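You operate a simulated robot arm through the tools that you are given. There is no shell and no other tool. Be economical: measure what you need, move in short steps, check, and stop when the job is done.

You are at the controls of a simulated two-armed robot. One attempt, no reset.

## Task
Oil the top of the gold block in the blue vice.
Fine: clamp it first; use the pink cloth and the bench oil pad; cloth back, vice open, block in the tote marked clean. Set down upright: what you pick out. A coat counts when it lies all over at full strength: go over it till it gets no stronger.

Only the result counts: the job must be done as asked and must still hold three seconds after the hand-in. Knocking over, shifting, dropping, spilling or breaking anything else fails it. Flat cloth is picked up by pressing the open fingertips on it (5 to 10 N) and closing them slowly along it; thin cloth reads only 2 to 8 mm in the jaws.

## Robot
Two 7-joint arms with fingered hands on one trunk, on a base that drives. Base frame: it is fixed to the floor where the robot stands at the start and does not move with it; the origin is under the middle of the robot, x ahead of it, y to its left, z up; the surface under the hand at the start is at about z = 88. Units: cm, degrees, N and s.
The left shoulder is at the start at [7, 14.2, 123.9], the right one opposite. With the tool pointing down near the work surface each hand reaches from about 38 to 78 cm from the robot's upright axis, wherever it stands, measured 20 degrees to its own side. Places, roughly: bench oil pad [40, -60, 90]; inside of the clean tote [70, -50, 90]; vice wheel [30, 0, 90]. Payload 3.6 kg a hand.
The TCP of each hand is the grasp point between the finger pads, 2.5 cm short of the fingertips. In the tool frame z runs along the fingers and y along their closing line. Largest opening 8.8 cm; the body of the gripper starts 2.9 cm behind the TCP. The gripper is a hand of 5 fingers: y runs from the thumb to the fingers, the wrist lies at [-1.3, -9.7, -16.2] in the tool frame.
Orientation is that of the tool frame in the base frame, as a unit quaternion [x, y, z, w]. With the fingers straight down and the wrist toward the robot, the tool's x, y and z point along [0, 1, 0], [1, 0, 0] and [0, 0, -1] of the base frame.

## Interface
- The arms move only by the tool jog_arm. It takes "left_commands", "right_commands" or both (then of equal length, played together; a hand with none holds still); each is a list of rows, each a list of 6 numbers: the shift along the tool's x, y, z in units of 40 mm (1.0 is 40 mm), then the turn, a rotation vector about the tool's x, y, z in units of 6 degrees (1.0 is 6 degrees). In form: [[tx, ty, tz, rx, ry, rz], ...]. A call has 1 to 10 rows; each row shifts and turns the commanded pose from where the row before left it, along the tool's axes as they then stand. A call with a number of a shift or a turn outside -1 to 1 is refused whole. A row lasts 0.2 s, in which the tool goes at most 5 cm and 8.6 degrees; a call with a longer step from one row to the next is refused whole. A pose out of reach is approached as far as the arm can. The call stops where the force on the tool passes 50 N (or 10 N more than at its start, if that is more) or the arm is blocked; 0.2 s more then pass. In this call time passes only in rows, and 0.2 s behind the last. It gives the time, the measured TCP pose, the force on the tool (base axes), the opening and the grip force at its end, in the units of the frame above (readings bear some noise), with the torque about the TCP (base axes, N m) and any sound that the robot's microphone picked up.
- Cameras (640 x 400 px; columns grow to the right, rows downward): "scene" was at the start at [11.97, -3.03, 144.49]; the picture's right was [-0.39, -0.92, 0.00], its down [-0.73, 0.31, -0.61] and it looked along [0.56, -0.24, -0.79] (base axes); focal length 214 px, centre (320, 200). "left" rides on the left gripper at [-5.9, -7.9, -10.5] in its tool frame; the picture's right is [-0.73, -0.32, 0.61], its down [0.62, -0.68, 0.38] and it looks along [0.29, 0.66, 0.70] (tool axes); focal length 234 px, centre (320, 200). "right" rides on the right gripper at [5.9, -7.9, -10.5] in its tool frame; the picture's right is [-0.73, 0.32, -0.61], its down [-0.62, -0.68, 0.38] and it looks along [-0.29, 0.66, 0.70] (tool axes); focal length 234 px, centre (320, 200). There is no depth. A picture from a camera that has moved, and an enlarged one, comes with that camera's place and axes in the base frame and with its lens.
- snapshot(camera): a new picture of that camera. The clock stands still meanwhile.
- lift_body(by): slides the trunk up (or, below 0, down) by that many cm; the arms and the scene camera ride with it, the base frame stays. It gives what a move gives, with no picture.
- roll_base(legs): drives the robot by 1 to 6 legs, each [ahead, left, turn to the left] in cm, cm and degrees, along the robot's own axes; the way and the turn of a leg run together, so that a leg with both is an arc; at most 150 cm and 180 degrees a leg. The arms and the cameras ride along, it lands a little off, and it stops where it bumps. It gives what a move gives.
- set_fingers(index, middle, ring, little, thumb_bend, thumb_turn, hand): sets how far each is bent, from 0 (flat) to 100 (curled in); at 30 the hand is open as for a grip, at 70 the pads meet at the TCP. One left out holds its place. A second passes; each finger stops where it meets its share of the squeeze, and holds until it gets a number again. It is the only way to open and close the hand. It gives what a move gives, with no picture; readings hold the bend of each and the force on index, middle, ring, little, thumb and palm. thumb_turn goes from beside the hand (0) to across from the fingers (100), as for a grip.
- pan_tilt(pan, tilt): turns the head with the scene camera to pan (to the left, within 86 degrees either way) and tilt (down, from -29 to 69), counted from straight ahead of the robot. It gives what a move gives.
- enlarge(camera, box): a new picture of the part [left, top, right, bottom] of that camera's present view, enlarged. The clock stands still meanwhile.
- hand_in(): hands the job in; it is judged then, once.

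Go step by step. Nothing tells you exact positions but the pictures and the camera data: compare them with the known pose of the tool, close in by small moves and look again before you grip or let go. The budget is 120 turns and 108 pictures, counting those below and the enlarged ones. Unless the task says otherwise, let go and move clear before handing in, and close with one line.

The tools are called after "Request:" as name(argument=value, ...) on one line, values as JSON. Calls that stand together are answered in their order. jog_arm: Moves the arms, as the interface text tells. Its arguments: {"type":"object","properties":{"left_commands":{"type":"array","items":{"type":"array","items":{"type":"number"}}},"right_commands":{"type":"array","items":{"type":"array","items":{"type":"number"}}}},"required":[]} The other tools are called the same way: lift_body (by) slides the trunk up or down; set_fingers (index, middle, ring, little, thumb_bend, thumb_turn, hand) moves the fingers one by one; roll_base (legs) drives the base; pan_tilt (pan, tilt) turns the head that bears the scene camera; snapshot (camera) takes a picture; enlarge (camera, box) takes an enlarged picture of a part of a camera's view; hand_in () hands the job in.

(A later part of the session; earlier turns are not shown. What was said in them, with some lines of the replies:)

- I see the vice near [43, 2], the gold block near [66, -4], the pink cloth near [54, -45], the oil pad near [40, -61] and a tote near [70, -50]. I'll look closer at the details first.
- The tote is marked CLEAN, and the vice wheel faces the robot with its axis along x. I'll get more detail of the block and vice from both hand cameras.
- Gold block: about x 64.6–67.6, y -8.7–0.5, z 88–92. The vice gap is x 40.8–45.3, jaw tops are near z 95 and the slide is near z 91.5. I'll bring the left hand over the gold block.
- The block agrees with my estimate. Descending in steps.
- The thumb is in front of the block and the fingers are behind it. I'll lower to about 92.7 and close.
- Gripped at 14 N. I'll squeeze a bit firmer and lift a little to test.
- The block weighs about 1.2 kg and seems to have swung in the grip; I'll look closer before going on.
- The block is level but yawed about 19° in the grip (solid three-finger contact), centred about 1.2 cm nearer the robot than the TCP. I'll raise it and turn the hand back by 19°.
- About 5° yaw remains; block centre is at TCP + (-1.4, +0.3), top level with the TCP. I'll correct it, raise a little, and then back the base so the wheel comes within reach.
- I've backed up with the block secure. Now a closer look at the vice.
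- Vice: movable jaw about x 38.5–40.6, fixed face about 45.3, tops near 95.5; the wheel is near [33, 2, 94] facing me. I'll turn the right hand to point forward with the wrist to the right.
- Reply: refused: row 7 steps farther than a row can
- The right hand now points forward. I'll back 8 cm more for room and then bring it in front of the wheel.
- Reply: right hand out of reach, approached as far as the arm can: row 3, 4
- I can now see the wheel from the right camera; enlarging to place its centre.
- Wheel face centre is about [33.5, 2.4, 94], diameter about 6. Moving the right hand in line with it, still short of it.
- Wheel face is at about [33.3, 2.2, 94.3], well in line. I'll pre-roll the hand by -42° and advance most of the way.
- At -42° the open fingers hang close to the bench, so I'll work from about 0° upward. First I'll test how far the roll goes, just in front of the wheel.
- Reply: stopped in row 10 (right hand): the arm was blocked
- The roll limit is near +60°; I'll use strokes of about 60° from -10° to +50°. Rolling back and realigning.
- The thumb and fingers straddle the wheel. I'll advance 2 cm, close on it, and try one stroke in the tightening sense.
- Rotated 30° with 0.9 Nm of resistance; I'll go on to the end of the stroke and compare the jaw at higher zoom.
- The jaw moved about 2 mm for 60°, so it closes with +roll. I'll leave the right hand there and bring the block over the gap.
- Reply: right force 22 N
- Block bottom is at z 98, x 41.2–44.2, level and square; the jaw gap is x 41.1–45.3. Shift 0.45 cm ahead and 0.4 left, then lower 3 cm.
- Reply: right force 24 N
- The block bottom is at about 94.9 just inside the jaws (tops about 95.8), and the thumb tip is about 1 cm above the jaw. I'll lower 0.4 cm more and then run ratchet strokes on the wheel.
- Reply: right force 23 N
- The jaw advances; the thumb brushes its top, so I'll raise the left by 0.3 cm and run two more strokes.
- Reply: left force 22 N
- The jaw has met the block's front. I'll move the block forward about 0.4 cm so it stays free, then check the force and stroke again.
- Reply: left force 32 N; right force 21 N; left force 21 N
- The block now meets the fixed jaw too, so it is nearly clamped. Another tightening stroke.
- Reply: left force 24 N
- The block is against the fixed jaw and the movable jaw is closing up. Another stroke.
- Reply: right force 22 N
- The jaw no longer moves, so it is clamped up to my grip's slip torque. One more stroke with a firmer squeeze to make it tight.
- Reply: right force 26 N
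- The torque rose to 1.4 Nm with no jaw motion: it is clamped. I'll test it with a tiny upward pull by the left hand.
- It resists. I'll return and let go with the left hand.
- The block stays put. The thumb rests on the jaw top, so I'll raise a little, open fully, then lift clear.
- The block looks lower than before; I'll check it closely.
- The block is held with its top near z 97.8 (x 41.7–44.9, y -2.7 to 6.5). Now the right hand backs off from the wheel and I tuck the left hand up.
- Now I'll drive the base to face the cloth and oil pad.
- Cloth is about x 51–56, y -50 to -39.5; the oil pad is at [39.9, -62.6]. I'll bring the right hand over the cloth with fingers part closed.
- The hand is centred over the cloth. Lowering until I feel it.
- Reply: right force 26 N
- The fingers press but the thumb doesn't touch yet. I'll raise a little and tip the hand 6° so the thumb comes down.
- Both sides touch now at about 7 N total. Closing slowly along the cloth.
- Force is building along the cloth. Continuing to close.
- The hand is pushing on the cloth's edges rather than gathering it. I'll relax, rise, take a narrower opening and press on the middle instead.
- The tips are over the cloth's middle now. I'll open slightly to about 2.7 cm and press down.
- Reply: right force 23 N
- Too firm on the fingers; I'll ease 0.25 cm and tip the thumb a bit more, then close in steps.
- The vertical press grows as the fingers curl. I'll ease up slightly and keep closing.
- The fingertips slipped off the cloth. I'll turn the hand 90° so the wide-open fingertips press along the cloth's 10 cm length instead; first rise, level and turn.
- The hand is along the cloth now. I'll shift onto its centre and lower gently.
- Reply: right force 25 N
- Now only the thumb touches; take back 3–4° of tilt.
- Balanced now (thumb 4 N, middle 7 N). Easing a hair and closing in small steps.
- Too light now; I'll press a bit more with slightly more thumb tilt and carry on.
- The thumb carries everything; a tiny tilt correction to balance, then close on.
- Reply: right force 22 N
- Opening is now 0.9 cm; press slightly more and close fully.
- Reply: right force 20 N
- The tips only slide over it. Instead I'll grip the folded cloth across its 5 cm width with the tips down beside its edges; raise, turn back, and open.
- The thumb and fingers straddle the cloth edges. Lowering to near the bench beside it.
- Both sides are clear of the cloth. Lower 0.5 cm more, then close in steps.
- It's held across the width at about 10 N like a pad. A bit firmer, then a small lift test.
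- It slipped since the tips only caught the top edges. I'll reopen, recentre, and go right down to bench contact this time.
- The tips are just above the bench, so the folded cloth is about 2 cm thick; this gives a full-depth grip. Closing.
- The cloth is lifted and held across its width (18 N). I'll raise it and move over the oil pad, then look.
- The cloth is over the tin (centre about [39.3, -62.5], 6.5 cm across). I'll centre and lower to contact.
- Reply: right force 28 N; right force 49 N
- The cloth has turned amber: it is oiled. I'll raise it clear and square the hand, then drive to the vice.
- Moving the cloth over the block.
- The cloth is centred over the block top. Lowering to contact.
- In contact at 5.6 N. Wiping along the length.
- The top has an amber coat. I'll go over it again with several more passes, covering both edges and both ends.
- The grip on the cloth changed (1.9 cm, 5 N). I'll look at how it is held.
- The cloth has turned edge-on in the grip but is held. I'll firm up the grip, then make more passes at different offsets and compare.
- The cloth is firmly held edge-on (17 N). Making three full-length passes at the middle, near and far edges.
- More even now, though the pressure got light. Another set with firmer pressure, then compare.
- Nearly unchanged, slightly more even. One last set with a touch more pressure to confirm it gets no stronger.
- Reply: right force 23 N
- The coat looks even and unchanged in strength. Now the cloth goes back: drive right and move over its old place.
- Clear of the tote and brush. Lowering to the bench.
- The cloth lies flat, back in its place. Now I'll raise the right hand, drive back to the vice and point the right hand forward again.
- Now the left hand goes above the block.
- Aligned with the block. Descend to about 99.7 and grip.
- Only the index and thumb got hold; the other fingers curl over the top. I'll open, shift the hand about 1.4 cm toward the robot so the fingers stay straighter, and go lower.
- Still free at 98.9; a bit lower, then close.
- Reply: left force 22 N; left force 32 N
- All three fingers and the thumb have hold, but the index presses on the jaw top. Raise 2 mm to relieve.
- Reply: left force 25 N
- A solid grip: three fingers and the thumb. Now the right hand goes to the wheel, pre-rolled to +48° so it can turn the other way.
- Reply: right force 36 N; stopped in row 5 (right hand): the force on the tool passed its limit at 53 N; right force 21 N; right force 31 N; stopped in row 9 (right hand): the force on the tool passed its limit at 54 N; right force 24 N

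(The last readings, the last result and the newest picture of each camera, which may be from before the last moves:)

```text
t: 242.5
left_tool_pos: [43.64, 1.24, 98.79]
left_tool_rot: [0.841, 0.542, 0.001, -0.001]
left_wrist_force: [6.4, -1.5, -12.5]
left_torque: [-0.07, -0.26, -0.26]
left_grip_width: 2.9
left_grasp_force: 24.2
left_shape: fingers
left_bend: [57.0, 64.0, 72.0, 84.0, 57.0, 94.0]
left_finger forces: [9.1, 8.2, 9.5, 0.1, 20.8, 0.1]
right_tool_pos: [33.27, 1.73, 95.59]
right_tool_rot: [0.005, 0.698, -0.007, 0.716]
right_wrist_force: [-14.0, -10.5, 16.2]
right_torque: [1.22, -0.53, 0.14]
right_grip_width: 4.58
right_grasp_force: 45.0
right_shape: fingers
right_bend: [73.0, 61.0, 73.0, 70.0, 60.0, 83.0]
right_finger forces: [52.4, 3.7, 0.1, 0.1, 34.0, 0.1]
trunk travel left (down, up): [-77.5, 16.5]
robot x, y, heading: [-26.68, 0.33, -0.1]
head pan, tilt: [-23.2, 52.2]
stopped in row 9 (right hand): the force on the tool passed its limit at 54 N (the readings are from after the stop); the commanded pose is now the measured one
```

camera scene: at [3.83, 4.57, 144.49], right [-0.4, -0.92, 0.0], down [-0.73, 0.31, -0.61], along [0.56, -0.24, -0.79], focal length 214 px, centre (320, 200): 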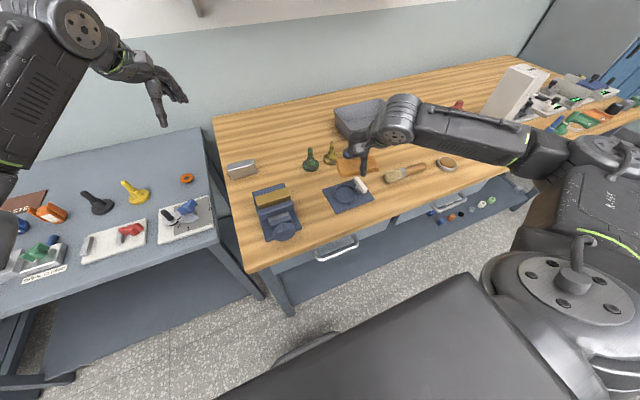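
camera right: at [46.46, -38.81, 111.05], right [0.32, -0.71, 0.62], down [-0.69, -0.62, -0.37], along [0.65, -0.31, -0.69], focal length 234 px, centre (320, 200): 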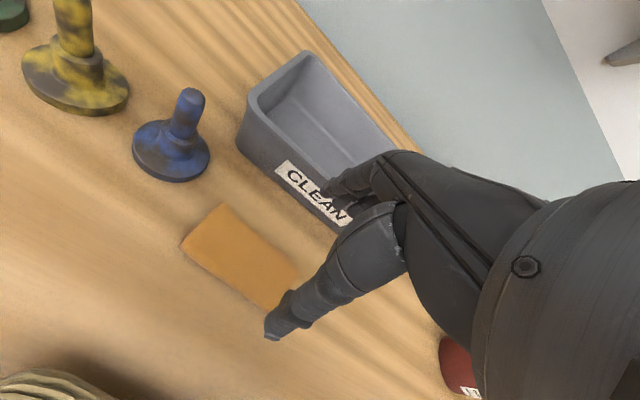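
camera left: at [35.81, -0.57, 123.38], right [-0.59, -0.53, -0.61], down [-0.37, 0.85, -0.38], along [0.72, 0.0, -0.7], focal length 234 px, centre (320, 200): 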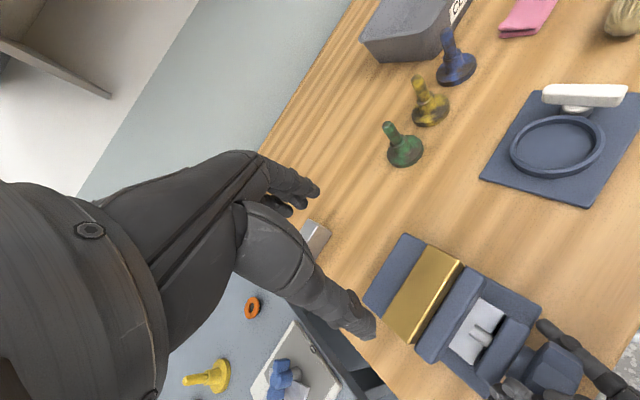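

The left hand now carries the block's weight, so the clamp is off. I'll ease the right hand off the wheel and lift the block slowly.

Request:
set_fingers(hand="right", index=30, middle=30, ring=30, little=30, thumb_bend=30)

Request:
jog_arm(left_commands=[[0, 0, -0.1, 0, 0, 0], [0, 0, -0.1, 0, 0, 0]])

Request:
jog_arm(left_commands=[[0, 0, -0.2, 0, 0, 0], [0, 0, -0.2, 0, 0, 0]])

Request:
enlarge(camera="scene", box=[215, 135, 295, 205])

```text
t: 243.5
left_tool_pos: [43.59, 1.59, 99.12]
left_tool_rot: [0.841, 0.541, 0.002, 0.0]
left_wrist_force: [5.4, -0.8, -12.6]
left_torque: [-0.03, -0.21, -0.2]
left_grip_width: 2.89
left_grasp_force: 23.9
left_shape: fingers
left_bend: [57.0, 64.0, 72.0, 84.0, 57.0, 94.0]
left_finger forces: [9.4, 8.1, 8.4, 0.0, 21.4, 0.0]
right_tool_pos: [33.08, 1.96, 95.34]
right_tool_rot: [0.004, 0.7, -0.007, 0.714]
right_wrist_force: [-22.2, -6.6, 11.8]
right_torque: [0.36, -0.27, 0.45]
right_grip_width: 6.49
right_grasp_force: 13.4
right_shape: fingers
right_bend: [38.0, 30.0, 30.0, 30.0, 30.0, 97.0]
right_finger forces: [27.1, 0.0, 0.0, 0.0, 0.1, 0.0]
trunk travel left (down, up): [-77.5, 16.5]
robot x, y, heading: [-26.23, -0.01, -0.4]
head pan, tilt: [-23.2, 52.2]
```

```text
t: 244.1
left_tool_pos: [43.51, 1.44, 99.91]
left_tool_rot: [0.84, 0.542, 0.001, -0.001]
left_wrist_force: [3.4, 0.8, -13.3]
left_torque: [-0.05, -0.29, -0.19]
left_grip_width: 2.87
left_grasp_force: 23.2
left_shape: fingers
left_bend: [57.0, 64.0, 72.0, 84.0, 57.0, 94.0]
left_finger forces: [9.4, 8.1, 8.0, 0.0, 21.6, 0.1]
right_tool_pos: [33.09, 2.03, 95.51]
right_tool_rot: [0.004, 0.699, -0.007, 0.715]
right_wrist_force: [-24.6, -6.2, 8.6]
right_torque: [0.32, -0.25, 0.54]
right_grip_width: 6.47
right_grasp_force: 14.0
right_shape: fingers
right_bend: [38.0, 30.0, 30.0, 30.0, 30.0, 97.0]
right_finger forces: [28.5, 0.0, 0.0, 0.1, 0.1, 0.0]
trunk travel left (down, up): [-77.5, 16.5]
robot x, y, heading: [-25.93, -0.26, -0.1]
head pan, tilt: [-23.2, 52.2]
```

```text
t: 244.7
left_tool_pos: [43.42, 1.55, 101.47]
left_tool_rot: [0.84, 0.542, 0.001, -0.001]
left_wrist_force: [3.5, 0.0, -13.3]
left_torque: [-0.07, -0.3, -0.18]
left_grip_width: 2.9
left_grasp_force: 23.6
left_shape: fingers
left_bend: [57.0, 64.0, 72.0, 84.0, 57.0, 94.0]
left_finger forces: [9.5, 7.9, 7.9, 0.0, 21.9, 0.0]
right_tool_pos: [33.21, 1.89, 95.51]
right_tool_rot: [0.003, 0.699, -0.008, 0.715]
right_wrist_force: [-24.6, -6.0, 9.4]
right_torque: [0.32, -0.21, 0.56]
right_grip_width: 6.49
right_grasp_force: 14.4
right_shape: fingers
right_bend: [38.0, 30.0, 30.0, 30.0, 30.0, 97.0]
right_finger forces: [28.5, 0.1, 0.1, 0.0, 0.0, 0.1]
trunk travel left (down, up): [-77.5, 16.5]
robot x, y, heading: [-26.37, -0.0, -0.2]
head pan, tilt: [-23.2, 52.2]
```

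```text
5.71 times, centred on (255, 170) of scene
camera zoom: at [-14.72, -3.21, 144.53], right [-0.4, -0.92, 0.0], down [-0.72, 0.32, -0.61], along [0.56, -0.24, -0.79], focal length 1226 px, centre (691, 371)
```

zoom: 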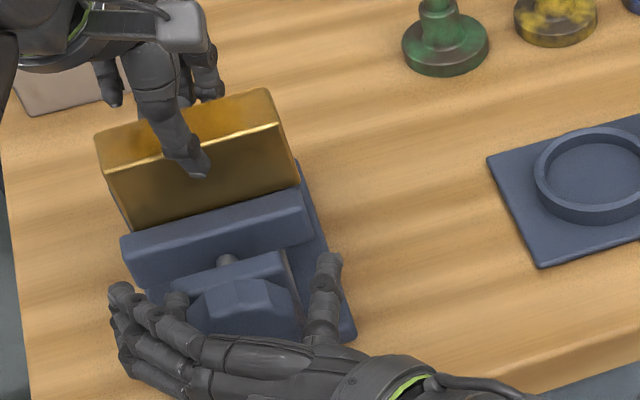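

The block is out, level and well held. I'll raise it clear, and free the right hand (its index is jammed), realigning with the wheel.

Request:
jog_arm(left_commands=[[0, 0, -0.5, 0, 0, 0], [0, 0, -0.6, 0, 0, 0], [0, 0, -0.6, 0, 0, 0], [0, 0, -0.6, 0, 0, 0]])

Request:
jog_arm(right_commands=[[0, 0, -0.3, 0, 0, 0], [0, 0, -0.6, 0, 0, 0], [0.3, 0.07, 0, 0, 0.2, 0]])

Request:
jog_arm(right_commands=[[0, 0, 0, 0, 0, 1], [0, 0, 0, 0, 0, 1], [0, 0, 0, 0, 0, 1], [0, 0, 0, 0, 0, 1], [0, 0, 0, 0, 0, 1], [0, 0, 0, 0, 0, 1], [0, 0, 0, 0, 0, 1], [0, 0, 0, 0, 0, 1]])

```text
t: 245.7
left_tool_pos: [43.49, 1.62, 110.73]
left_tool_rot: [0.841, 0.542, 0.001, -0.002]
left_wrist_force: [0.9, 0.6, -13.4]
left_torque: [-0.01, -0.11, -0.02]
left_grip_width: 2.9
left_grasp_force: 22.3
left_shape: fingers
left_bend: [57.0, 66.0, 73.0, 84.0, 58.0, 90.0]
left_finger forces: [11.7, 6.0, 4.9, 0.0, 22.5, 0.0]
right_tool_pos: [33.13, 1.94, 95.44]
right_tool_rot: [0.004, 0.699, -0.007, 0.715]
right_wrist_force: [-22.7, -6.5, 10.0]
right_torque: [0.31, -0.22, 0.47]
right_grip_width: 6.46
right_grasp_force: 12.5
right_shape: fingers
right_bend: [37.0, 30.0, 30.0, 30.0, 30.0, 97.0]
right_finger forces: [24.8, 0.0, 0.0, 0.0, 0.0, 0.0]
trunk travel left (down, up): [-77.5, 16.5]
robot x, y, heading: [-26.53, 0.04, -0.2]
head pan, tilt: [-23.2, 52.2]
```

```text
t: 246.5
left_tool_pos: [44.03, 1.82, 110.37]
left_tool_rot: [0.841, 0.542, -0.002, -0.002]
left_wrist_force: [0.3, -0.7, -12.2]
left_torque: [-0.01, -0.1, -0.02]
left_grip_width: 2.91
left_grasp_force: 22.8
left_shape: fingers
left_bend: [57.0, 66.0, 73.0, 84.0, 58.0, 90.0]
left_finger forces: [11.7, 6.0, 4.9, 0.0, 22.5, 0.1]
right_tool_pos: [30.14, 2.52, 93.85]
right_tool_rot: [0.002, 0.709, -0.008, 0.705]
right_wrist_force: [0.7, -0.3, -0.2]
right_torque: [0.01, 0.0, 0.0]
right_grip_width: 8.41
right_grasp_force: 0.1
right_shape: fingers
right_bend: [30.0, 30.0, 30.0, 30.0, 30.0, 97.0]
right_finger forces: [0.1, 0.0, 0.1, 0.1, 0.0, 0.0]
trunk travel left (down, up): [-77.5, 16.5]
robot x, y, heading: [-26.4, 0.13, -0.4]
head pan, tilt: [-23.2, 52.2]
```

```text
t: 248.3
left_tool_pos: [44.07, 1.82, 110.27]
left_tool_rot: [0.841, 0.541, -0.001, -0.001]
left_wrist_force: [-0.7, -0.3, -13.2]
left_torque: [0.04, -0.1, 0.01]
left_grip_width: 2.89
left_grasp_force: 22.5
left_shape: fingers
left_bend: [57.0, 66.0, 73.0, 84.0, 58.0, 90.0]
left_finger forces: [11.6, 6.1, 4.9, 0.0, 22.4, 0.1]
right_tool_pos: [29.8, 1.98, 93.56]
right_tool_rot: [0.288, 0.649, 0.276, 0.648]
right_wrist_force: [1.1, -0.3, 0.7]
right_torque: [0.04, -0.04, -0.05]
right_grip_width: 8.42
right_grasp_force: 0.1
right_shape: fingers
right_bend: [30.0, 30.0, 30.0, 30.0, 30.0, 97.0]
right_finger forces: [0.1, 0.0, 0.1, 0.0, 0.1, 0.0]
trunk travel left (down, up): [-77.5, 16.5]
robot x, y, heading: [-26.58, -0.18, -0.0]
head pan, tilt: [-23.2, 52.2]
```

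Request:
jog_arm(right_commands=[[-0.06, 0.14, 0, 0, 0, 0], [0, 0, 0.4, 0, 0, 0], [0, 0, 0.38, 0, 0, 0]])

Request:
set_fingers(hand="right", index=62, middle=62, ring=62, little=50, thumb_bend=62)

Request:
jog_arm(right_commands=[[0, 0, 0, 0, 0, -1], [0, 0, 0, 0, 0, -1], [0, 0, 0, 0, 0, -1], [0, 0, 0, 0, 0, -1], [0, 0, 0, 0, 0, -1], [0, 0, 0, 0, 0, -1], [0, 0, 0, 0, 0, -1], [0, 0, 0, 0, 0, -1], [0, 0, 0, 0, 0, -1], [0, 0, 0, 0, 0, -1]])

Request:
set_fingers(hand="right", index=30, middle=30, ring=30, little=30, thumb_bend=30)

Request:
enlarge(camera="scene", box=[215, 135, 295, 205])

```text
t: 249.1
left_tool_pos: [43.88, 1.78, 110.46]
left_tool_rot: [0.84, 0.542, 0.001, -0.001]
left_wrist_force: [0.2, 0.2, -13.3]
left_torque: [0.0, -0.13, 0.03]
left_grip_width: 2.91
left_grasp_force: 22.5
left_shape: fingers
left_bend: [57.0, 66.0, 73.0, 84.0, 58.0, 90.0]
left_finger forces: [11.6, 6.1, 4.8, 0.1, 22.6, 0.0]
right_tool_pos: [32.83, 1.55, 93.26]
right_tool_rot: [0.287, 0.652, 0.269, 0.648]
right_wrist_force: [-2.9, 1.8, 0.3]
right_torque: [-0.04, -0.06, 0.06]
right_grip_width: 8.68
right_grasp_force: 1.9
right_shape: fingers
right_bend: [29.0, 30.0, 30.0, 30.0, 30.0, 97.0]
right_finger forces: [2.6, 0.1, 0.0, 0.0, 0.0, 0.0]
trunk travel left (down, up): [-77.5, 16.5]
robot x, y, heading: [-26.64, 0.15, -0.6]
head pan, tilt: [-23.2, 52.2]
```

```text
t: 250.1
left_tool_pos: [43.67, 2.09, 110.66]
left_tool_rot: [0.841, 0.541, -0.001, 0.001]
left_wrist_force: [-0.2, 0.0, -13.2]
left_torque: [0.01, -0.1, 0.01]
left_grip_width: 2.92
left_grasp_force: 22.7
left_shape: fingers
left_bend: [57.0, 66.0, 73.0, 84.0, 58.0, 90.0]
left_finger forces: [11.7, 6.1, 4.9, 0.0, 22.5, 0.1]
right_tool_pos: [32.74, 1.87, 93.83]
right_tool_rot: [0.284, 0.65, 0.271, 0.651]
right_wrist_force: [-16.5, 14.4, 5.1]
right_torque: [-0.2, 0.36, -0.22]
right_grip_width: 5.21
right_grasp_force: 25.6
right_shape: fingers
right_bend: [37.0, 52.0, 57.0, 50.0, 52.0, 96.0]
right_finger forces: [12.4, 7.0, 2.9, 0.1, 27.9, 0.0]
trunk travel left (down, up): [-77.5, 16.5]
robot x, y, heading: [-26.77, 0.12, -0.2]
head pan, tilt: [-23.2, 52.2]
```

```text
t: 252.3
left_tool_pos: [43.82, 1.51, 110.66]
left_tool_rot: [0.841, 0.541, 0.001, -0.002]
left_wrist_force: [-0.2, -0.1, -12.7]
left_torque: [-0.01, -0.12, 0.02]
left_grip_width: 2.9
left_grasp_force: 22.7
left_shape: fingers
left_bend: [57.0, 66.0, 73.0, 84.0, 58.0, 90.0]
left_finger forces: [11.6, 6.2, 5.1, 0.0, 22.9, 0.1]
right_tool_pos: [32.94, 2.29, 94.91]
right_tool_rot: [-0.069, 0.702, -0.082, 0.704]
right_wrist_force: [0.0, -9.4, 24.7]
right_torque: [0.8, -0.78, 0.06]
right_grip_width: 5.28
right_grasp_force: 32.8
right_shape: fingers
right_bend: [42.0, 61.0, 63.0, 50.0, 51.0, 93.0]
right_finger forces: [9.5, 37.3, 0.0, 0.1, 18.6, 0.0]
trunk travel left (down, up): [-77.5, 16.5]
robot x, y, heading: [-25.89, 0.01, -0.5]
head pan, tilt: [-23.2, 52.2]
```

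```text
t: 253.3
left_tool_pos: [43.66, 1.56, 110.71]
left_tool_rot: [0.841, 0.542, 0.001, -0.001]
left_wrist_force: [0.0, -0.7, -12.7]
left_torque: [-0.02, -0.11, -0.02]
left_grip_width: 2.9
left_grasp_force: 23.2
left_shape: fingers
left_bend: [57.0, 66.0, 73.0, 84.0, 58.0, 90.0]
left_finger forces: [11.6, 6.3, 5.1, 0.0, 22.9, 0.0]
right_tool_pos: [32.93, 2.28, 94.7]
right_tool_rot: [-0.069, 0.703, -0.082, 0.704]
right_wrist_force: [6.1, -8.9, 33.9]
right_torque: [0.83, -0.81, -0.4]
right_grip_width: 8.45
right_grasp_force: 19.4
right_shape: fingers
right_bend: [30.0, 58.0, 30.0, 30.0, 30.0, 97.0]
right_finger forces: [0.0, 38.7, 0.1, 0.0, 0.0, 0.0]
trunk travel left (down, up): [-77.5, 16.5]
robot x, y, heading: [-25.98, 0.26, -0.3]
head pan, tilt: [-23.2, 52.2]
```

```text
5.71 times, centred on (255, 170) of scene
camera zoom: at [-14.48, -3.32, 144.52], right [-0.4, -0.92, 0.0], down [-0.72, 0.32, -0.61], along [0.56, -0.24, -0.79], focal length 1226 px, centre (691, 371)
```

zoom: 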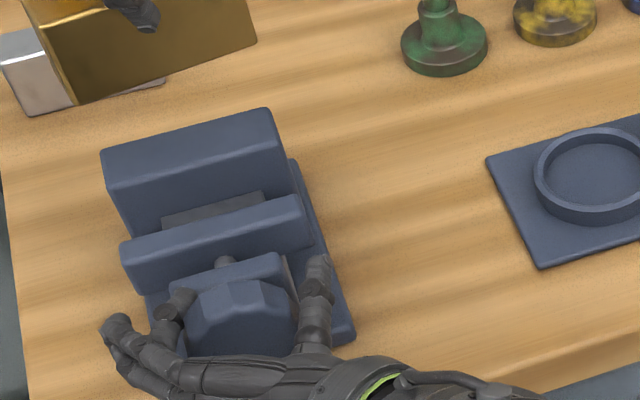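

The vice is open again, at least as wide as at the start. I'll roll back to free the caught finger and withdraw the right hand.

Request:
jog_arm(right_commands=[[0, 0, 0, 0, 0, 1], [0, 0, 0, 0, 0, 1], [0, 0, 0, 0, 0, 1], [0, 0, 0, 0, 0, 1], [0, 0, 0, 0, 0, 1], [0, 0, 0, 0, 0, 1]])

Request:
jog_arm(right_commands=[[0, 0, -0.4, 0, 0, 0], [0, 0, -0.7, 0, 0, 0], [0, 0, -0.7, 0, 0, 0]])

```text
t: 254.7
left_tool_pos: [43.99, 1.66, 110.38]
left_tool_rot: [0.84, 0.542, -0.001, -0.001]
left_wrist_force: [-0.3, -0.3, -12.9]
left_torque: [-0.01, -0.1, -0.03]
left_grip_width: 2.9
left_grasp_force: 23.0
left_shape: fingers
left_bend: [57.0, 66.0, 73.0, 84.0, 58.0, 90.0]
left_finger forces: [11.7, 6.3, 5.3, 0.0, 22.9, 0.1]
right_tool_pos: [32.98, 2.59, 94.49]
right_tool_rot: [0.151, 0.692, 0.14, 0.692]
right_wrist_force: [-0.2, -0.4, -0.4]
right_torque: [-0.01, -0.03, -0.04]
right_grip_width: 8.54
right_grasp_force: 0.4
right_shape: fingers
right_bend: [30.0, 30.0, 30.0, 30.0, 29.0, 98.0]
right_finger forces: [0.0, 0.0, 0.0, 0.1, 0.5, 0.0]
trunk travel left (down, up): [-77.5, 16.5]
robot x, y, heading: [-26.18, -0.38, -0.4]
head pan, tilt: [-23.2, 52.2]
```

```text
t: 255.5
left_tool_pos: [44.0, 1.8, 110.41]
left_tool_rot: [0.841, 0.541, -0.001, -0.002]
left_wrist_force: [0.6, -0.4, -13.3]
left_torque: [0.01, -0.09, -0.03]
left_grip_width: 2.9
left_grasp_force: 23.0
left_shape: fingers
left_bend: [57.0, 66.0, 73.0, 84.0, 58.0, 90.0]
left_finger forces: [11.5, 6.2, 5.2, 0.0, 22.9, 0.0]
right_tool_pos: [25.82, 2.65, 94.56]
right_tool_rot: [0.15, 0.692, 0.138, 0.692]
right_wrist_force: [0.3, 0.3, 1.0]
right_torque: [-0.01, 0.03, 0.01]
right_grip_width: 8.48
right_grasp_force: 0.1
right_shape: fingers
right_bend: [30.0, 30.0, 30.0, 30.0, 30.0, 98.0]
right_finger forces: [0.0, 0.0, 0.0, 0.0, 0.0, 0.0]
trunk travel left (down, up): [-77.5, 16.5]
robot x, y, heading: [-26.62, -0.03, -0.4]
head pan, tilt: [-23.2, 52.2]
```

Clear of the wheel. I'll tuck the right hand up and right, then drive to the tote with the block high.

Request:
jog_arm(right_commands=[[0, 0, 0, 0, 0, -1], [0, 0, 0, 0, 0, -1], [0, 0, 0, 0, 0, -1], [0, 0, 0, 0, 0, -1], [-0.6, -0.6, 0, 0, 0, 0], [-0.6, -0.6, 0, 0, 0, 0], [-0.6, -0.6, 0, 0, 0, 0], [-0.6, -0.6, 0, 0, 0, 0], [-0.6, -0.6, 0, 0, 0, 0], [-0.6, -0.6, 0, 0, 0, 0]])

Request:
jog_arm(right_commands=[[-0.6, -0.6, -0.2, 0, 0, 0], [-0.6, -0.6, -0.2, 0, 0, 0], [-0.6, -0.6, -0.2, 0, 0, 0], [-0.6, -0.4, -0.2, 0, 0, 0]])

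Request:
roll_base(legs=[[0, -48, 0], [22, 0, 0]])

Request:
snapshot(camera="scene")

```text
t: 257.7
left_tool_pos: [43.93, 1.66, 110.37]
left_tool_rot: [0.841, 0.541, -0.001, -0.002]
left_wrist_force: [-0.4, 0.0, -12.9]
left_torque: [0.03, -0.06, 0.0]
left_grip_width: 2.88
left_grasp_force: 22.6
left_shape: fingers
left_bend: [57.0, 66.0, 73.0, 84.0, 58.0, 90.0]
left_finger forces: [11.5, 6.3, 5.0, 0.0, 22.9, 0.0]
right_tool_pos: [25.66, -11.84, 109.04]
right_tool_rot: [0.003, 0.708, -0.008, 0.706]
right_wrist_force: [0.0, 0.8, 0.2]
right_torque: [0.02, -0.01, 0.04]
right_grip_width: 8.48
right_grasp_force: 0.1
right_shape: fingers
right_bend: [30.0, 30.0, 30.0, 30.0, 30.0, 98.0]
right_finger forces: [0.0, 0.0, 0.0, 0.0, 0.1, 0.0]
trunk travel left (down, up): [-77.5, 16.5]
robot x, y, heading: [-26.36, 0.0, -0.5]
head pan, tilt: [-23.2, 52.2]
```

```text
t: 258.7
left_tool_pos: [44.08, 1.66, 110.31]
left_tool_rot: [0.84, 0.542, -0.001, -0.002]
left_wrist_force: [-0.4, -0.5, -12.7]
left_torque: [0.01, -0.06, 0.05]
left_grip_width: 2.88
left_grasp_force: 22.8
left_shape: fingers
left_bend: [57.0, 66.0, 73.0, 84.0, 58.0, 90.0]
left_finger forces: [11.4, 6.3, 5.1, 0.0, 22.8, 0.0]
right_tool_pos: [22.29, -20.32, 118.86]
right_tool_rot: [0.003, 0.708, -0.008, 0.706]
right_wrist_force: [0.2, 0.9, -0.4]
right_torque: [0.04, -0.01, 0.03]
right_grip_width: 8.48
right_grasp_force: 0.0
right_shape: fingers
right_bend: [30.0, 30.0, 30.0, 30.0, 30.0, 98.0]
right_finger forces: [0.0, 0.1, 0.1, 0.0, 0.0, 0.1]
trunk travel left (down, up): [-77.5, 16.5]
robot x, y, heading: [-26.4, -0.14, -0.1]
head pan, tilt: [-23.2, 52.2]
```

```text
t: 262.9
left_tool_pos: [65.65, -46.4, 110.4]
left_tool_rot: [0.84, 0.543, -0.001, -0.002]
left_wrist_force: [0.0, 0.1, -13.0]
left_torque: [0.04, -0.09, -0.01]
left_grip_width: 2.87
left_grasp_force: 23.0
left_shape: fingers
left_bend: [57.0, 66.0, 73.0, 84.0, 58.0, 90.0]
left_finger forces: [11.4, 6.4, 4.9, 0.0, 23.0, 0.0]
right_tool_pos: [43.9, -68.42, 118.99]
right_tool_rot: [0.001, 0.708, -0.006, 0.706]
right_wrist_force: [0.0, 0.4, 1.2]
right_torque: [-0.01, -0.01, 0.0]
right_grip_width: 8.49
right_grasp_force: 0.1
right_shape: fingers
right_bend: [30.0, 30.0, 30.0, 30.0, 30.0, 98.0]
right_finger forces: [0.1, 0.0, 0.0, 0.0, 0.0, 0.0]
trunk travel left (down, up): [-77.5, 16.5]
robot x, y, heading: [-4.35, -48.43, 0.2]
head pan, tilt: [-23.2, 52.2]
```

```text
5 pictures are left
camera scene: at [7.56, -51.41, 144.48], right [-0.39, -0.92, 0.0], down [-0.73, 0.31, -0.61], along [0.56, -0.24, -0.79], focal length 214 px, centre (320, 200)
```

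scene: 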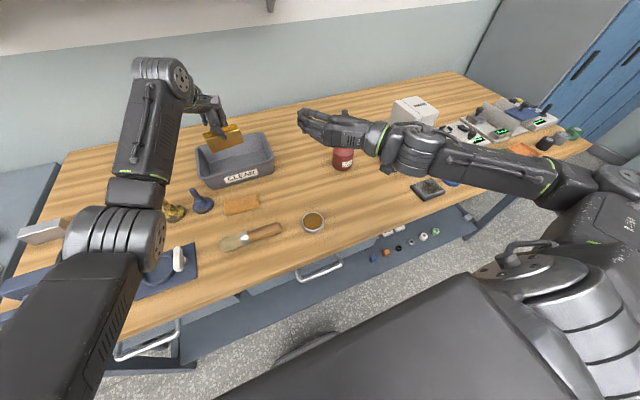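

Request:
enlarge(camera="scene", box=[180, 80, 290, 200])

```text
3.33 times, centred on (235, 140) of scene
camera zoom: at [7.56, -51.41, 144.48], right [-0.39, -0.92, 0.0], down [-0.73, 0.31, -0.61], along [0.56, -0.24, -0.79], focal length 715 px, centre (603, 400)
```

zoom: 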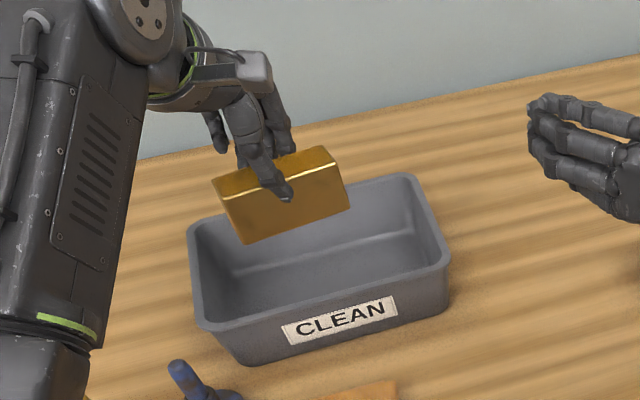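

Tote: floor about x 67–80.5, y -57 to -37, rim z about 95. I'll go 5 cm ahead, centre the block and lower it in.

Request:
roll_base(legs=[[5, 0, 0]])

Request:
jog_arm(left_commands=[[0.08, 0.38, 0, 0, 0, 0], [0.07, 0.38, 0, 0, 0, 0], [0, 0, 0.6, 0, 0, 0], [0, 0, 0.6, 0, 0, 0], [0, 0, 0.6, 0, 0, 0]])

Request:
enlarge(camera="scene", box=[180, 80, 300, 210])

```text
t: 263.8
left_tool_pos: [70.18, -46.41, 110.71]
left_tool_rot: [0.839, 0.544, 0.001, -0.001]
left_wrist_force: [-1.2, 0.8, -12.2]
left_torque: [0.01, -0.07, -0.02]
left_grip_width: 2.87
left_grasp_force: 22.8
left_shape: fingers
left_bend: [57.0, 66.0, 73.0, 84.0, 58.0, 90.0]
left_finger forces: [11.4, 6.3, 4.8, 0.1, 23.1, 0.0]
right_tool_pos: [48.54, -68.28, 119.14]
right_tool_rot: [0.001, 0.707, -0.006, 0.707]
right_wrist_force: [-0.2, 0.3, 0.9]
right_torque: [-0.02, 0.0, -0.02]
right_grip_width: 8.5
right_grasp_force: 0.0
right_shape: fingers
right_bend: [30.0, 30.0, 30.0, 30.0, 30.0, 98.0]
right_finger forces: [0.1, 0.0, 0.0, 0.0, 0.1, 0.1]
trunk travel left (down, up): [-77.5, 16.5]
robot x, y, heading: [0.43, -48.06, 0.1]
head pan, tilt: [-23.2, 52.2]
```

```text
t: 265.0
left_tool_pos: [73.74, -47.06, 103.11]
left_tool_rot: [0.839, 0.544, -0.001, -0.002]
left_wrist_force: [0.5, -0.2, -13.1]
left_torque: [0.04, -0.1, 0.0]
left_grip_width: 2.87
left_grasp_force: 23.4
left_shape: fingers
left_bend: [57.0, 66.0, 73.0, 84.0, 58.0, 90.0]
left_finger forces: [11.4, 6.6, 5.0, 0.1, 22.8, 0.0]
right_tool_pos: [49.09, -68.46, 118.7]
right_tool_rot: [0.002, 0.708, -0.006, 0.706]
right_wrist_force: [0.5, 0.4, -1.3]
right_torque: [0.01, -0.01, -0.03]
right_grip_width: 8.48
right_grasp_force: 0.1
right_shape: fingers
right_bend: [30.0, 30.0, 30.0, 30.0, 30.0, 98.0]
right_finger forces: [0.1, 0.0, 0.1, 0.0, 0.0, 0.0]
trunk travel left (down, up): [-77.5, 16.5]
robot x, y, heading: [0.3, -48.32, -0.1]
head pan, tilt: [-23.2, 52.2]
```

```text
3.08 times, centred on (240, 145) of scene
camera zoom: at [12.67, -51.43, 144.47], right [-0.39, -0.92, 0.0], down [-0.73, 0.31, -0.61], along [0.56, -0.24, -0.79], focal length 660 px, centre (566, 369)
```

zoom: 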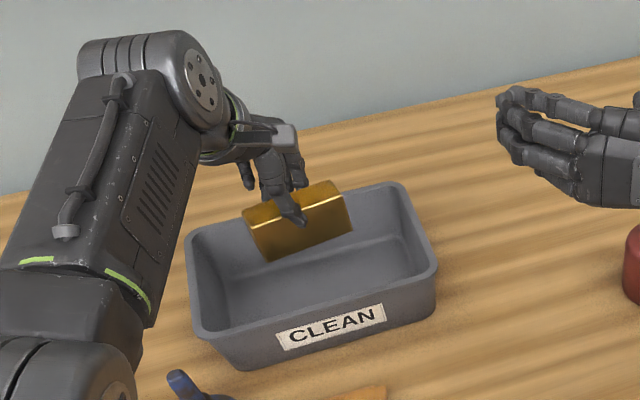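

Well over the tote. Lowering into it.

Request:
jog_arm(left_commands=[[0, 0, 0.6, 0, 0, 0], [0, 0, 0.6, 0, 0, 0], [0, 0, 0.5, 0, 0, 0], [0, 0, 0.3, 0, 0, 0]])

Request:
jog_arm(left_commands=[[0, 0, 0.1, 0, 0, 0]])

Request:
jog_arm(left_commands=[[0, 0, 0.1, 0, 0, 0]])

```text
t: 266.0
left_tool_pos: [72.83, -46.78, 95.13]
left_tool_rot: [0.839, 0.544, -0.001, -0.003]
left_wrist_force: [0.8, 0.2, -14.6]
left_torque: [0.0, -0.12, -0.01]
left_grip_width: 2.85
left_grasp_force: 23.1
left_shape: fingers
left_bend: [57.0, 66.0, 73.0, 84.0, 58.0, 90.0]
left_finger forces: [11.3, 6.6, 5.0, 0.0, 22.8, 0.0]
left hand out of reach, approached as far as the arm can: row 3
right_tool_pos: [49.09, -68.48, 118.76]
right_tool_rot: [0.001, 0.708, -0.006, 0.706]
right_wrist_force: [0.0, 0.5, -0.4]
right_torque: [0.04, 0.0, -0.02]
right_grip_width: 8.49
right_grasp_force: 0.0
right_shape: fingers
right_bend: [30.0, 30.0, 30.0, 30.0, 30.0, 98.0]
right_finger forces: [0.0, 0.0, 0.1, 0.0, 0.1, 0.0]
trunk travel left (down, up): [-77.5, 16.5]
robot x, y, heading: [0.5, -48.7, -0.2]
head pan, tilt: [-23.2, 52.2]
```

```text
t: 266.4
left_tool_pos: [72.74, -46.69, 94.66]
left_tool_rot: [0.839, 0.543, -0.002, -0.002]
left_wrist_force: [-0.1, 0.7, -12.2]
left_torque: [0.06, -0.07, -0.02]
left_grip_width: 2.87
left_grasp_force: 22.7
left_shape: fingers
left_bend: [57.0, 66.0, 73.0, 84.0, 58.0, 90.0]
left_finger forces: [11.2, 6.6, 5.2, 0.0, 22.9, 0.0]
right_tool_pos: [49.07, -68.31, 118.84]
right_tool_rot: [0.001, 0.709, -0.006, 0.706]
right_wrist_force: [-0.2, -0.1, -0.8]
right_torque: [-0.04, 0.03, 0.01]
right_grip_width: 8.5
right_grasp_force: 0.1
right_shape: fingers
right_bend: [30.0, 30.0, 30.0, 30.0, 30.0, 98.0]
right_finger forces: [0.0, 0.0, 0.0, 0.0, 0.1, 0.0]
trunk travel left (down, up): [-77.5, 16.5]
robot x, y, heading: [0.19, -48.33, -0.0]
head pan, tilt: [-23.2, 52.2]
```

```text
t: 266.8
left_tool_pos: [72.71, -46.91, 94.44]
left_tool_rot: [0.839, 0.543, -0.001, -0.001]
left_wrist_force: [1.2, 0.3, -7.5]
left_torque: [0.02, -0.22, 0.01]
left_grip_width: 2.87
left_grasp_force: 23.4
left_shape: fingers
left_bend: [57.0, 66.0, 73.0, 84.0, 58.0, 90.0]
left_finger forces: [11.6, 7.4, 5.2, 0.1, 23.1, 0.0]
right_tool_pos: [48.9, -68.35, 118.76]
right_tool_rot: [0.001, 0.708, -0.007, 0.706]
right_wrist_force: [-0.3, 0.1, -0.1]
right_torque: [-0.03, -0.01, 0.0]
right_grip_width: 8.47
right_grasp_force: 0.1
right_shape: fingers
right_bend: [30.0, 30.0, 30.0, 30.0, 30.0, 98.0]
right_finger forces: [0.1, 0.0, 0.1, 0.0, 0.0, 0.0]
trunk travel left (down, up): [-77.5, 16.5]
robot x, y, heading: [0.16, -48.23, -0.0]
head pan, tilt: [-23.2, 52.2]
```

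Touching down. A little more until the weight is carried.

Request:
jog_arm(left_commands=[[0, 0, 0.04, 0, 0, 0]])

Request:
jog_arm(left_commands=[[0, 0, 0.04, 0, 0, 0]])

Request:
enlarge(camera="left", box=[200, 120, 520, 400])

```text
t: 267.2
left_tool_pos: [72.69, -46.92, 94.34]
left_tool_rot: [0.839, 0.544, -0.001, -0.001]
left_wrist_force: [1.6, -0.3, -5.8]
left_torque: [0.01, -0.18, 0.01]
left_grip_width: 2.87
left_grasp_force: 25.0
left_shape: fingers
left_bend: [57.0, 66.0, 73.0, 84.0, 58.0, 90.0]
left_finger forces: [11.7, 7.7, 5.8, 0.0, 23.1, 0.1]
left hand out of reach, approached as far as the arm can: row 1
right_tool_pos: [48.94, -68.35, 118.96]
right_tool_rot: [0.002, 0.708, -0.006, 0.706]
right_wrist_force: [-0.4, -0.6, -0.2]
right_torque: [0.02, 0.02, -0.02]
right_grip_width: 8.47
right_grasp_force: 0.2
right_shape: fingers
right_bend: [30.0, 30.0, 30.0, 30.0, 30.0, 98.0]
right_finger forces: [0.0, 0.0, 0.0, 0.0, 0.0, 0.0]
trunk travel left (down, up): [-77.5, 16.5]
robot x, y, heading: [0.45, -48.57, 0.0]
head pan, tilt: [-23.2, 52.2]
```

```text
t: 267.6
left_tool_pos: [72.61, -46.86, 94.3]
left_tool_rot: [0.839, 0.544, 0.0, -0.001]
left_wrist_force: [4.0, 0.5, 0.0]
left_torque: [-0.01, -0.18, -0.05]
left_grip_width: 2.87
left_grasp_force: 25.5
left_shape: fingers
left_bend: [57.0, 66.0, 73.0, 84.0, 58.0, 90.0]
left_finger forces: [12.3, 8.5, 6.0, 0.0, 23.4, 0.0]
right_tool_pos: [48.9, -68.34, 118.91]
right_tool_rot: [0.0, 0.708, -0.006, 0.706]
right_wrist_force: [0.1, 0.5, -0.9]
right_torque: [-0.01, 0.03, -0.01]
right_grip_width: 8.49
right_grasp_force: 0.0
right_shape: fingers
right_bend: [30.0, 30.0, 30.0, 30.0, 30.0, 98.0]
right_finger forces: [0.0, 0.0, 0.0, 0.0, 0.1, 0.0]
trunk travel left (down, up): [-77.5, 16.5]
robot x, y, heading: [0.29, -48.53, 0.0]
head pan, tilt: [-23.2, 52.2]
```

```text
1.43 times, centred on (360, 260) of left
camera zoom: at [62.9, -49.02, 104.97], right [-0.59, -0.53, -0.61], down [-0.37, 0.85, -0.38], along [0.72, 0.0, -0.7], focal length 334 px, centre (263, 114)
```

zoom: 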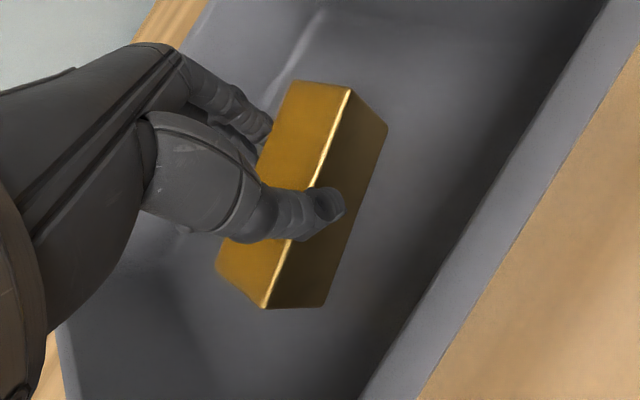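

The block stands on the tote floor. Letting go gently and lifting straight up.

Request:
set_fingers(hand="left", index=52, middle=56, ring=60, little=60, thumb_bend=50)

Request:
set_fingers(hand="left", index=36, middle=36, ring=36, little=36, thumb_bend=36)

Request:
jog_arm(left_commands=[[0, 0, -0.3, 0, 0, 0], [0, 0, -0.5, 0, 0, 0], [0, 0, -0.6, 0, 0, 0], [0, 0, -0.7, 0, 0, 0], [0, 0, -0.7, 0, 0, 0], [0, 0, -0.7, 0, 0, 0]])

Request:
snapshot(camera="scene")

```text
t: 268.6
left_tool_pos: [72.49, -46.82, 94.25]
left_tool_rot: [0.839, 0.544, -0.001, -0.001]
left_wrist_force: [0.4, 0.9, -0.1]
left_torque: [0.03, 0.01, 0.03]
left_grip_width: 4.09
left_grasp_force: 1.1
left_shape: fingers
left_bend: [51.0, 56.0, 60.0, 60.0, 50.0, 97.0]
left_finger forces: [1.3, 0.0, 0.0, 0.0, 0.1, 0.0]
right_tool_pos: [48.91, -68.35, 118.87]
right_tool_rot: [0.001, 0.708, -0.007, 0.707]
right_wrist_force: [0.5, 0.2, 0.1]
right_torque: [-0.02, 0.0, 0.0]
right_grip_width: 8.47
right_grasp_force: 0.1
right_shape: fingers
right_bend: [30.0, 30.0, 30.0, 30.0, 30.0, 98.0]
right_finger forces: [0.0, 0.1, 0.0, 0.0, 0.0, 0.0]
trunk travel left (down, up): [-77.5, 16.5]
robot x, y, heading: [0.49, -48.35, -0.2]
head pan, tilt: [-23.2, 52.2]
```

```text
t: 269.6
left_tool_pos: [72.48, -46.7, 94.23]
left_tool_rot: [0.839, 0.544, 0.0, -0.001]
left_wrist_force: [0.3, -1.4, 0.7]
left_torque: [0.0, 0.0, -0.02]
left_grip_width: 7.17
left_grasp_force: 0.1
left_shape: fingers
left_bend: [36.0, 36.0, 36.0, 36.0, 36.0, 97.0]
left_finger forces: [0.0, 0.1, 0.1, 0.1, 0.0, 0.1]
right_tool_pos: [48.82, -68.36, 118.94]
right_tool_rot: [0.001, 0.708, -0.006, 0.706]
right_wrist_force: [1.0, -0.2, 0.1]
right_torque: [0.0, 0.01, 0.0]
right_grip_width: 8.51
right_grasp_force: 0.1
right_shape: fingers
right_bend: [30.0, 30.0, 30.0, 30.0, 30.0, 98.0]
right_finger forces: [0.0, 0.0, 0.1, 0.0, 0.1, 0.0]
trunk travel left (down, up): [-77.5, 16.5]
robot x, y, heading: [0.15, -48.07, 0.2]
head pan, tilt: [-23.2, 52.2]
```

```text
t: 271.0
left_tool_pos: [72.46, -46.77, 108.38]
left_tool_rot: [0.839, 0.544, 0.0, -0.001]
left_wrist_force: [0.0, 0.4, -0.4]
left_torque: [0.01, 0.02, 0.02]
left_grip_width: 7.2
left_grasp_force: 0.0
left_shape: fingers
left_bend: [36.0, 36.0, 36.0, 36.0, 36.0, 97.0]
left_finger forces: [0.1, 0.1, 0.1, 0.0, 0.0, 0.1]
right_tool_pos: [48.74, -68.33, 118.93]
right_tool_rot: [0.001, 0.708, -0.005, 0.706]
right_wrist_force: [0.1, 0.1, 0.3]
right_torque: [-0.01, -0.02, 0.01]
right_grip_width: 8.48
right_grasp_force: 0.1
right_shape: fingers
right_bend: [30.0, 30.0, 30.0, 30.0, 30.0, 98.0]
right_finger forces: [0.1, 0.0, 0.1, 0.0, 0.1, 0.0]
trunk travel left (down, up): [-77.5, 16.5]
robot x, y, heading: [0.26, -48.34, -0.0]
head pan, tilt: [-23.2, 52.2]
```

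```text
1 pictures are left
camera scene: at [12.35, -51.41, 144.49], right [-0.39, -0.92, 0.0], down [-0.73, 0.31, -0.61], along [0.56, -0.24, -0.79], focal length 214 px, centre (320, 200)
```

scene: 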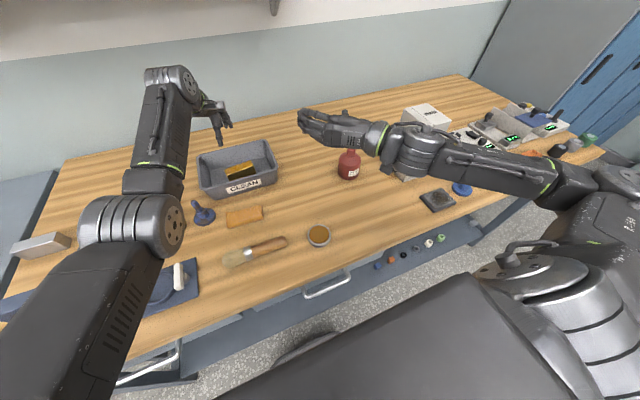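

The block stands upright in the clean tote, the cloth is back in its place, the vice is open and both hands are clear, so I'm handing in.

Request:
hand_in()

```text
The job is handed in.
```

The gold block's top is oiled all over, the block stands upright in the clean tote, the pink cloth lies flat within about 1.5 cm of where it was, and the vice is open; I did not re-photograph the vice after my right hand left the wheel.
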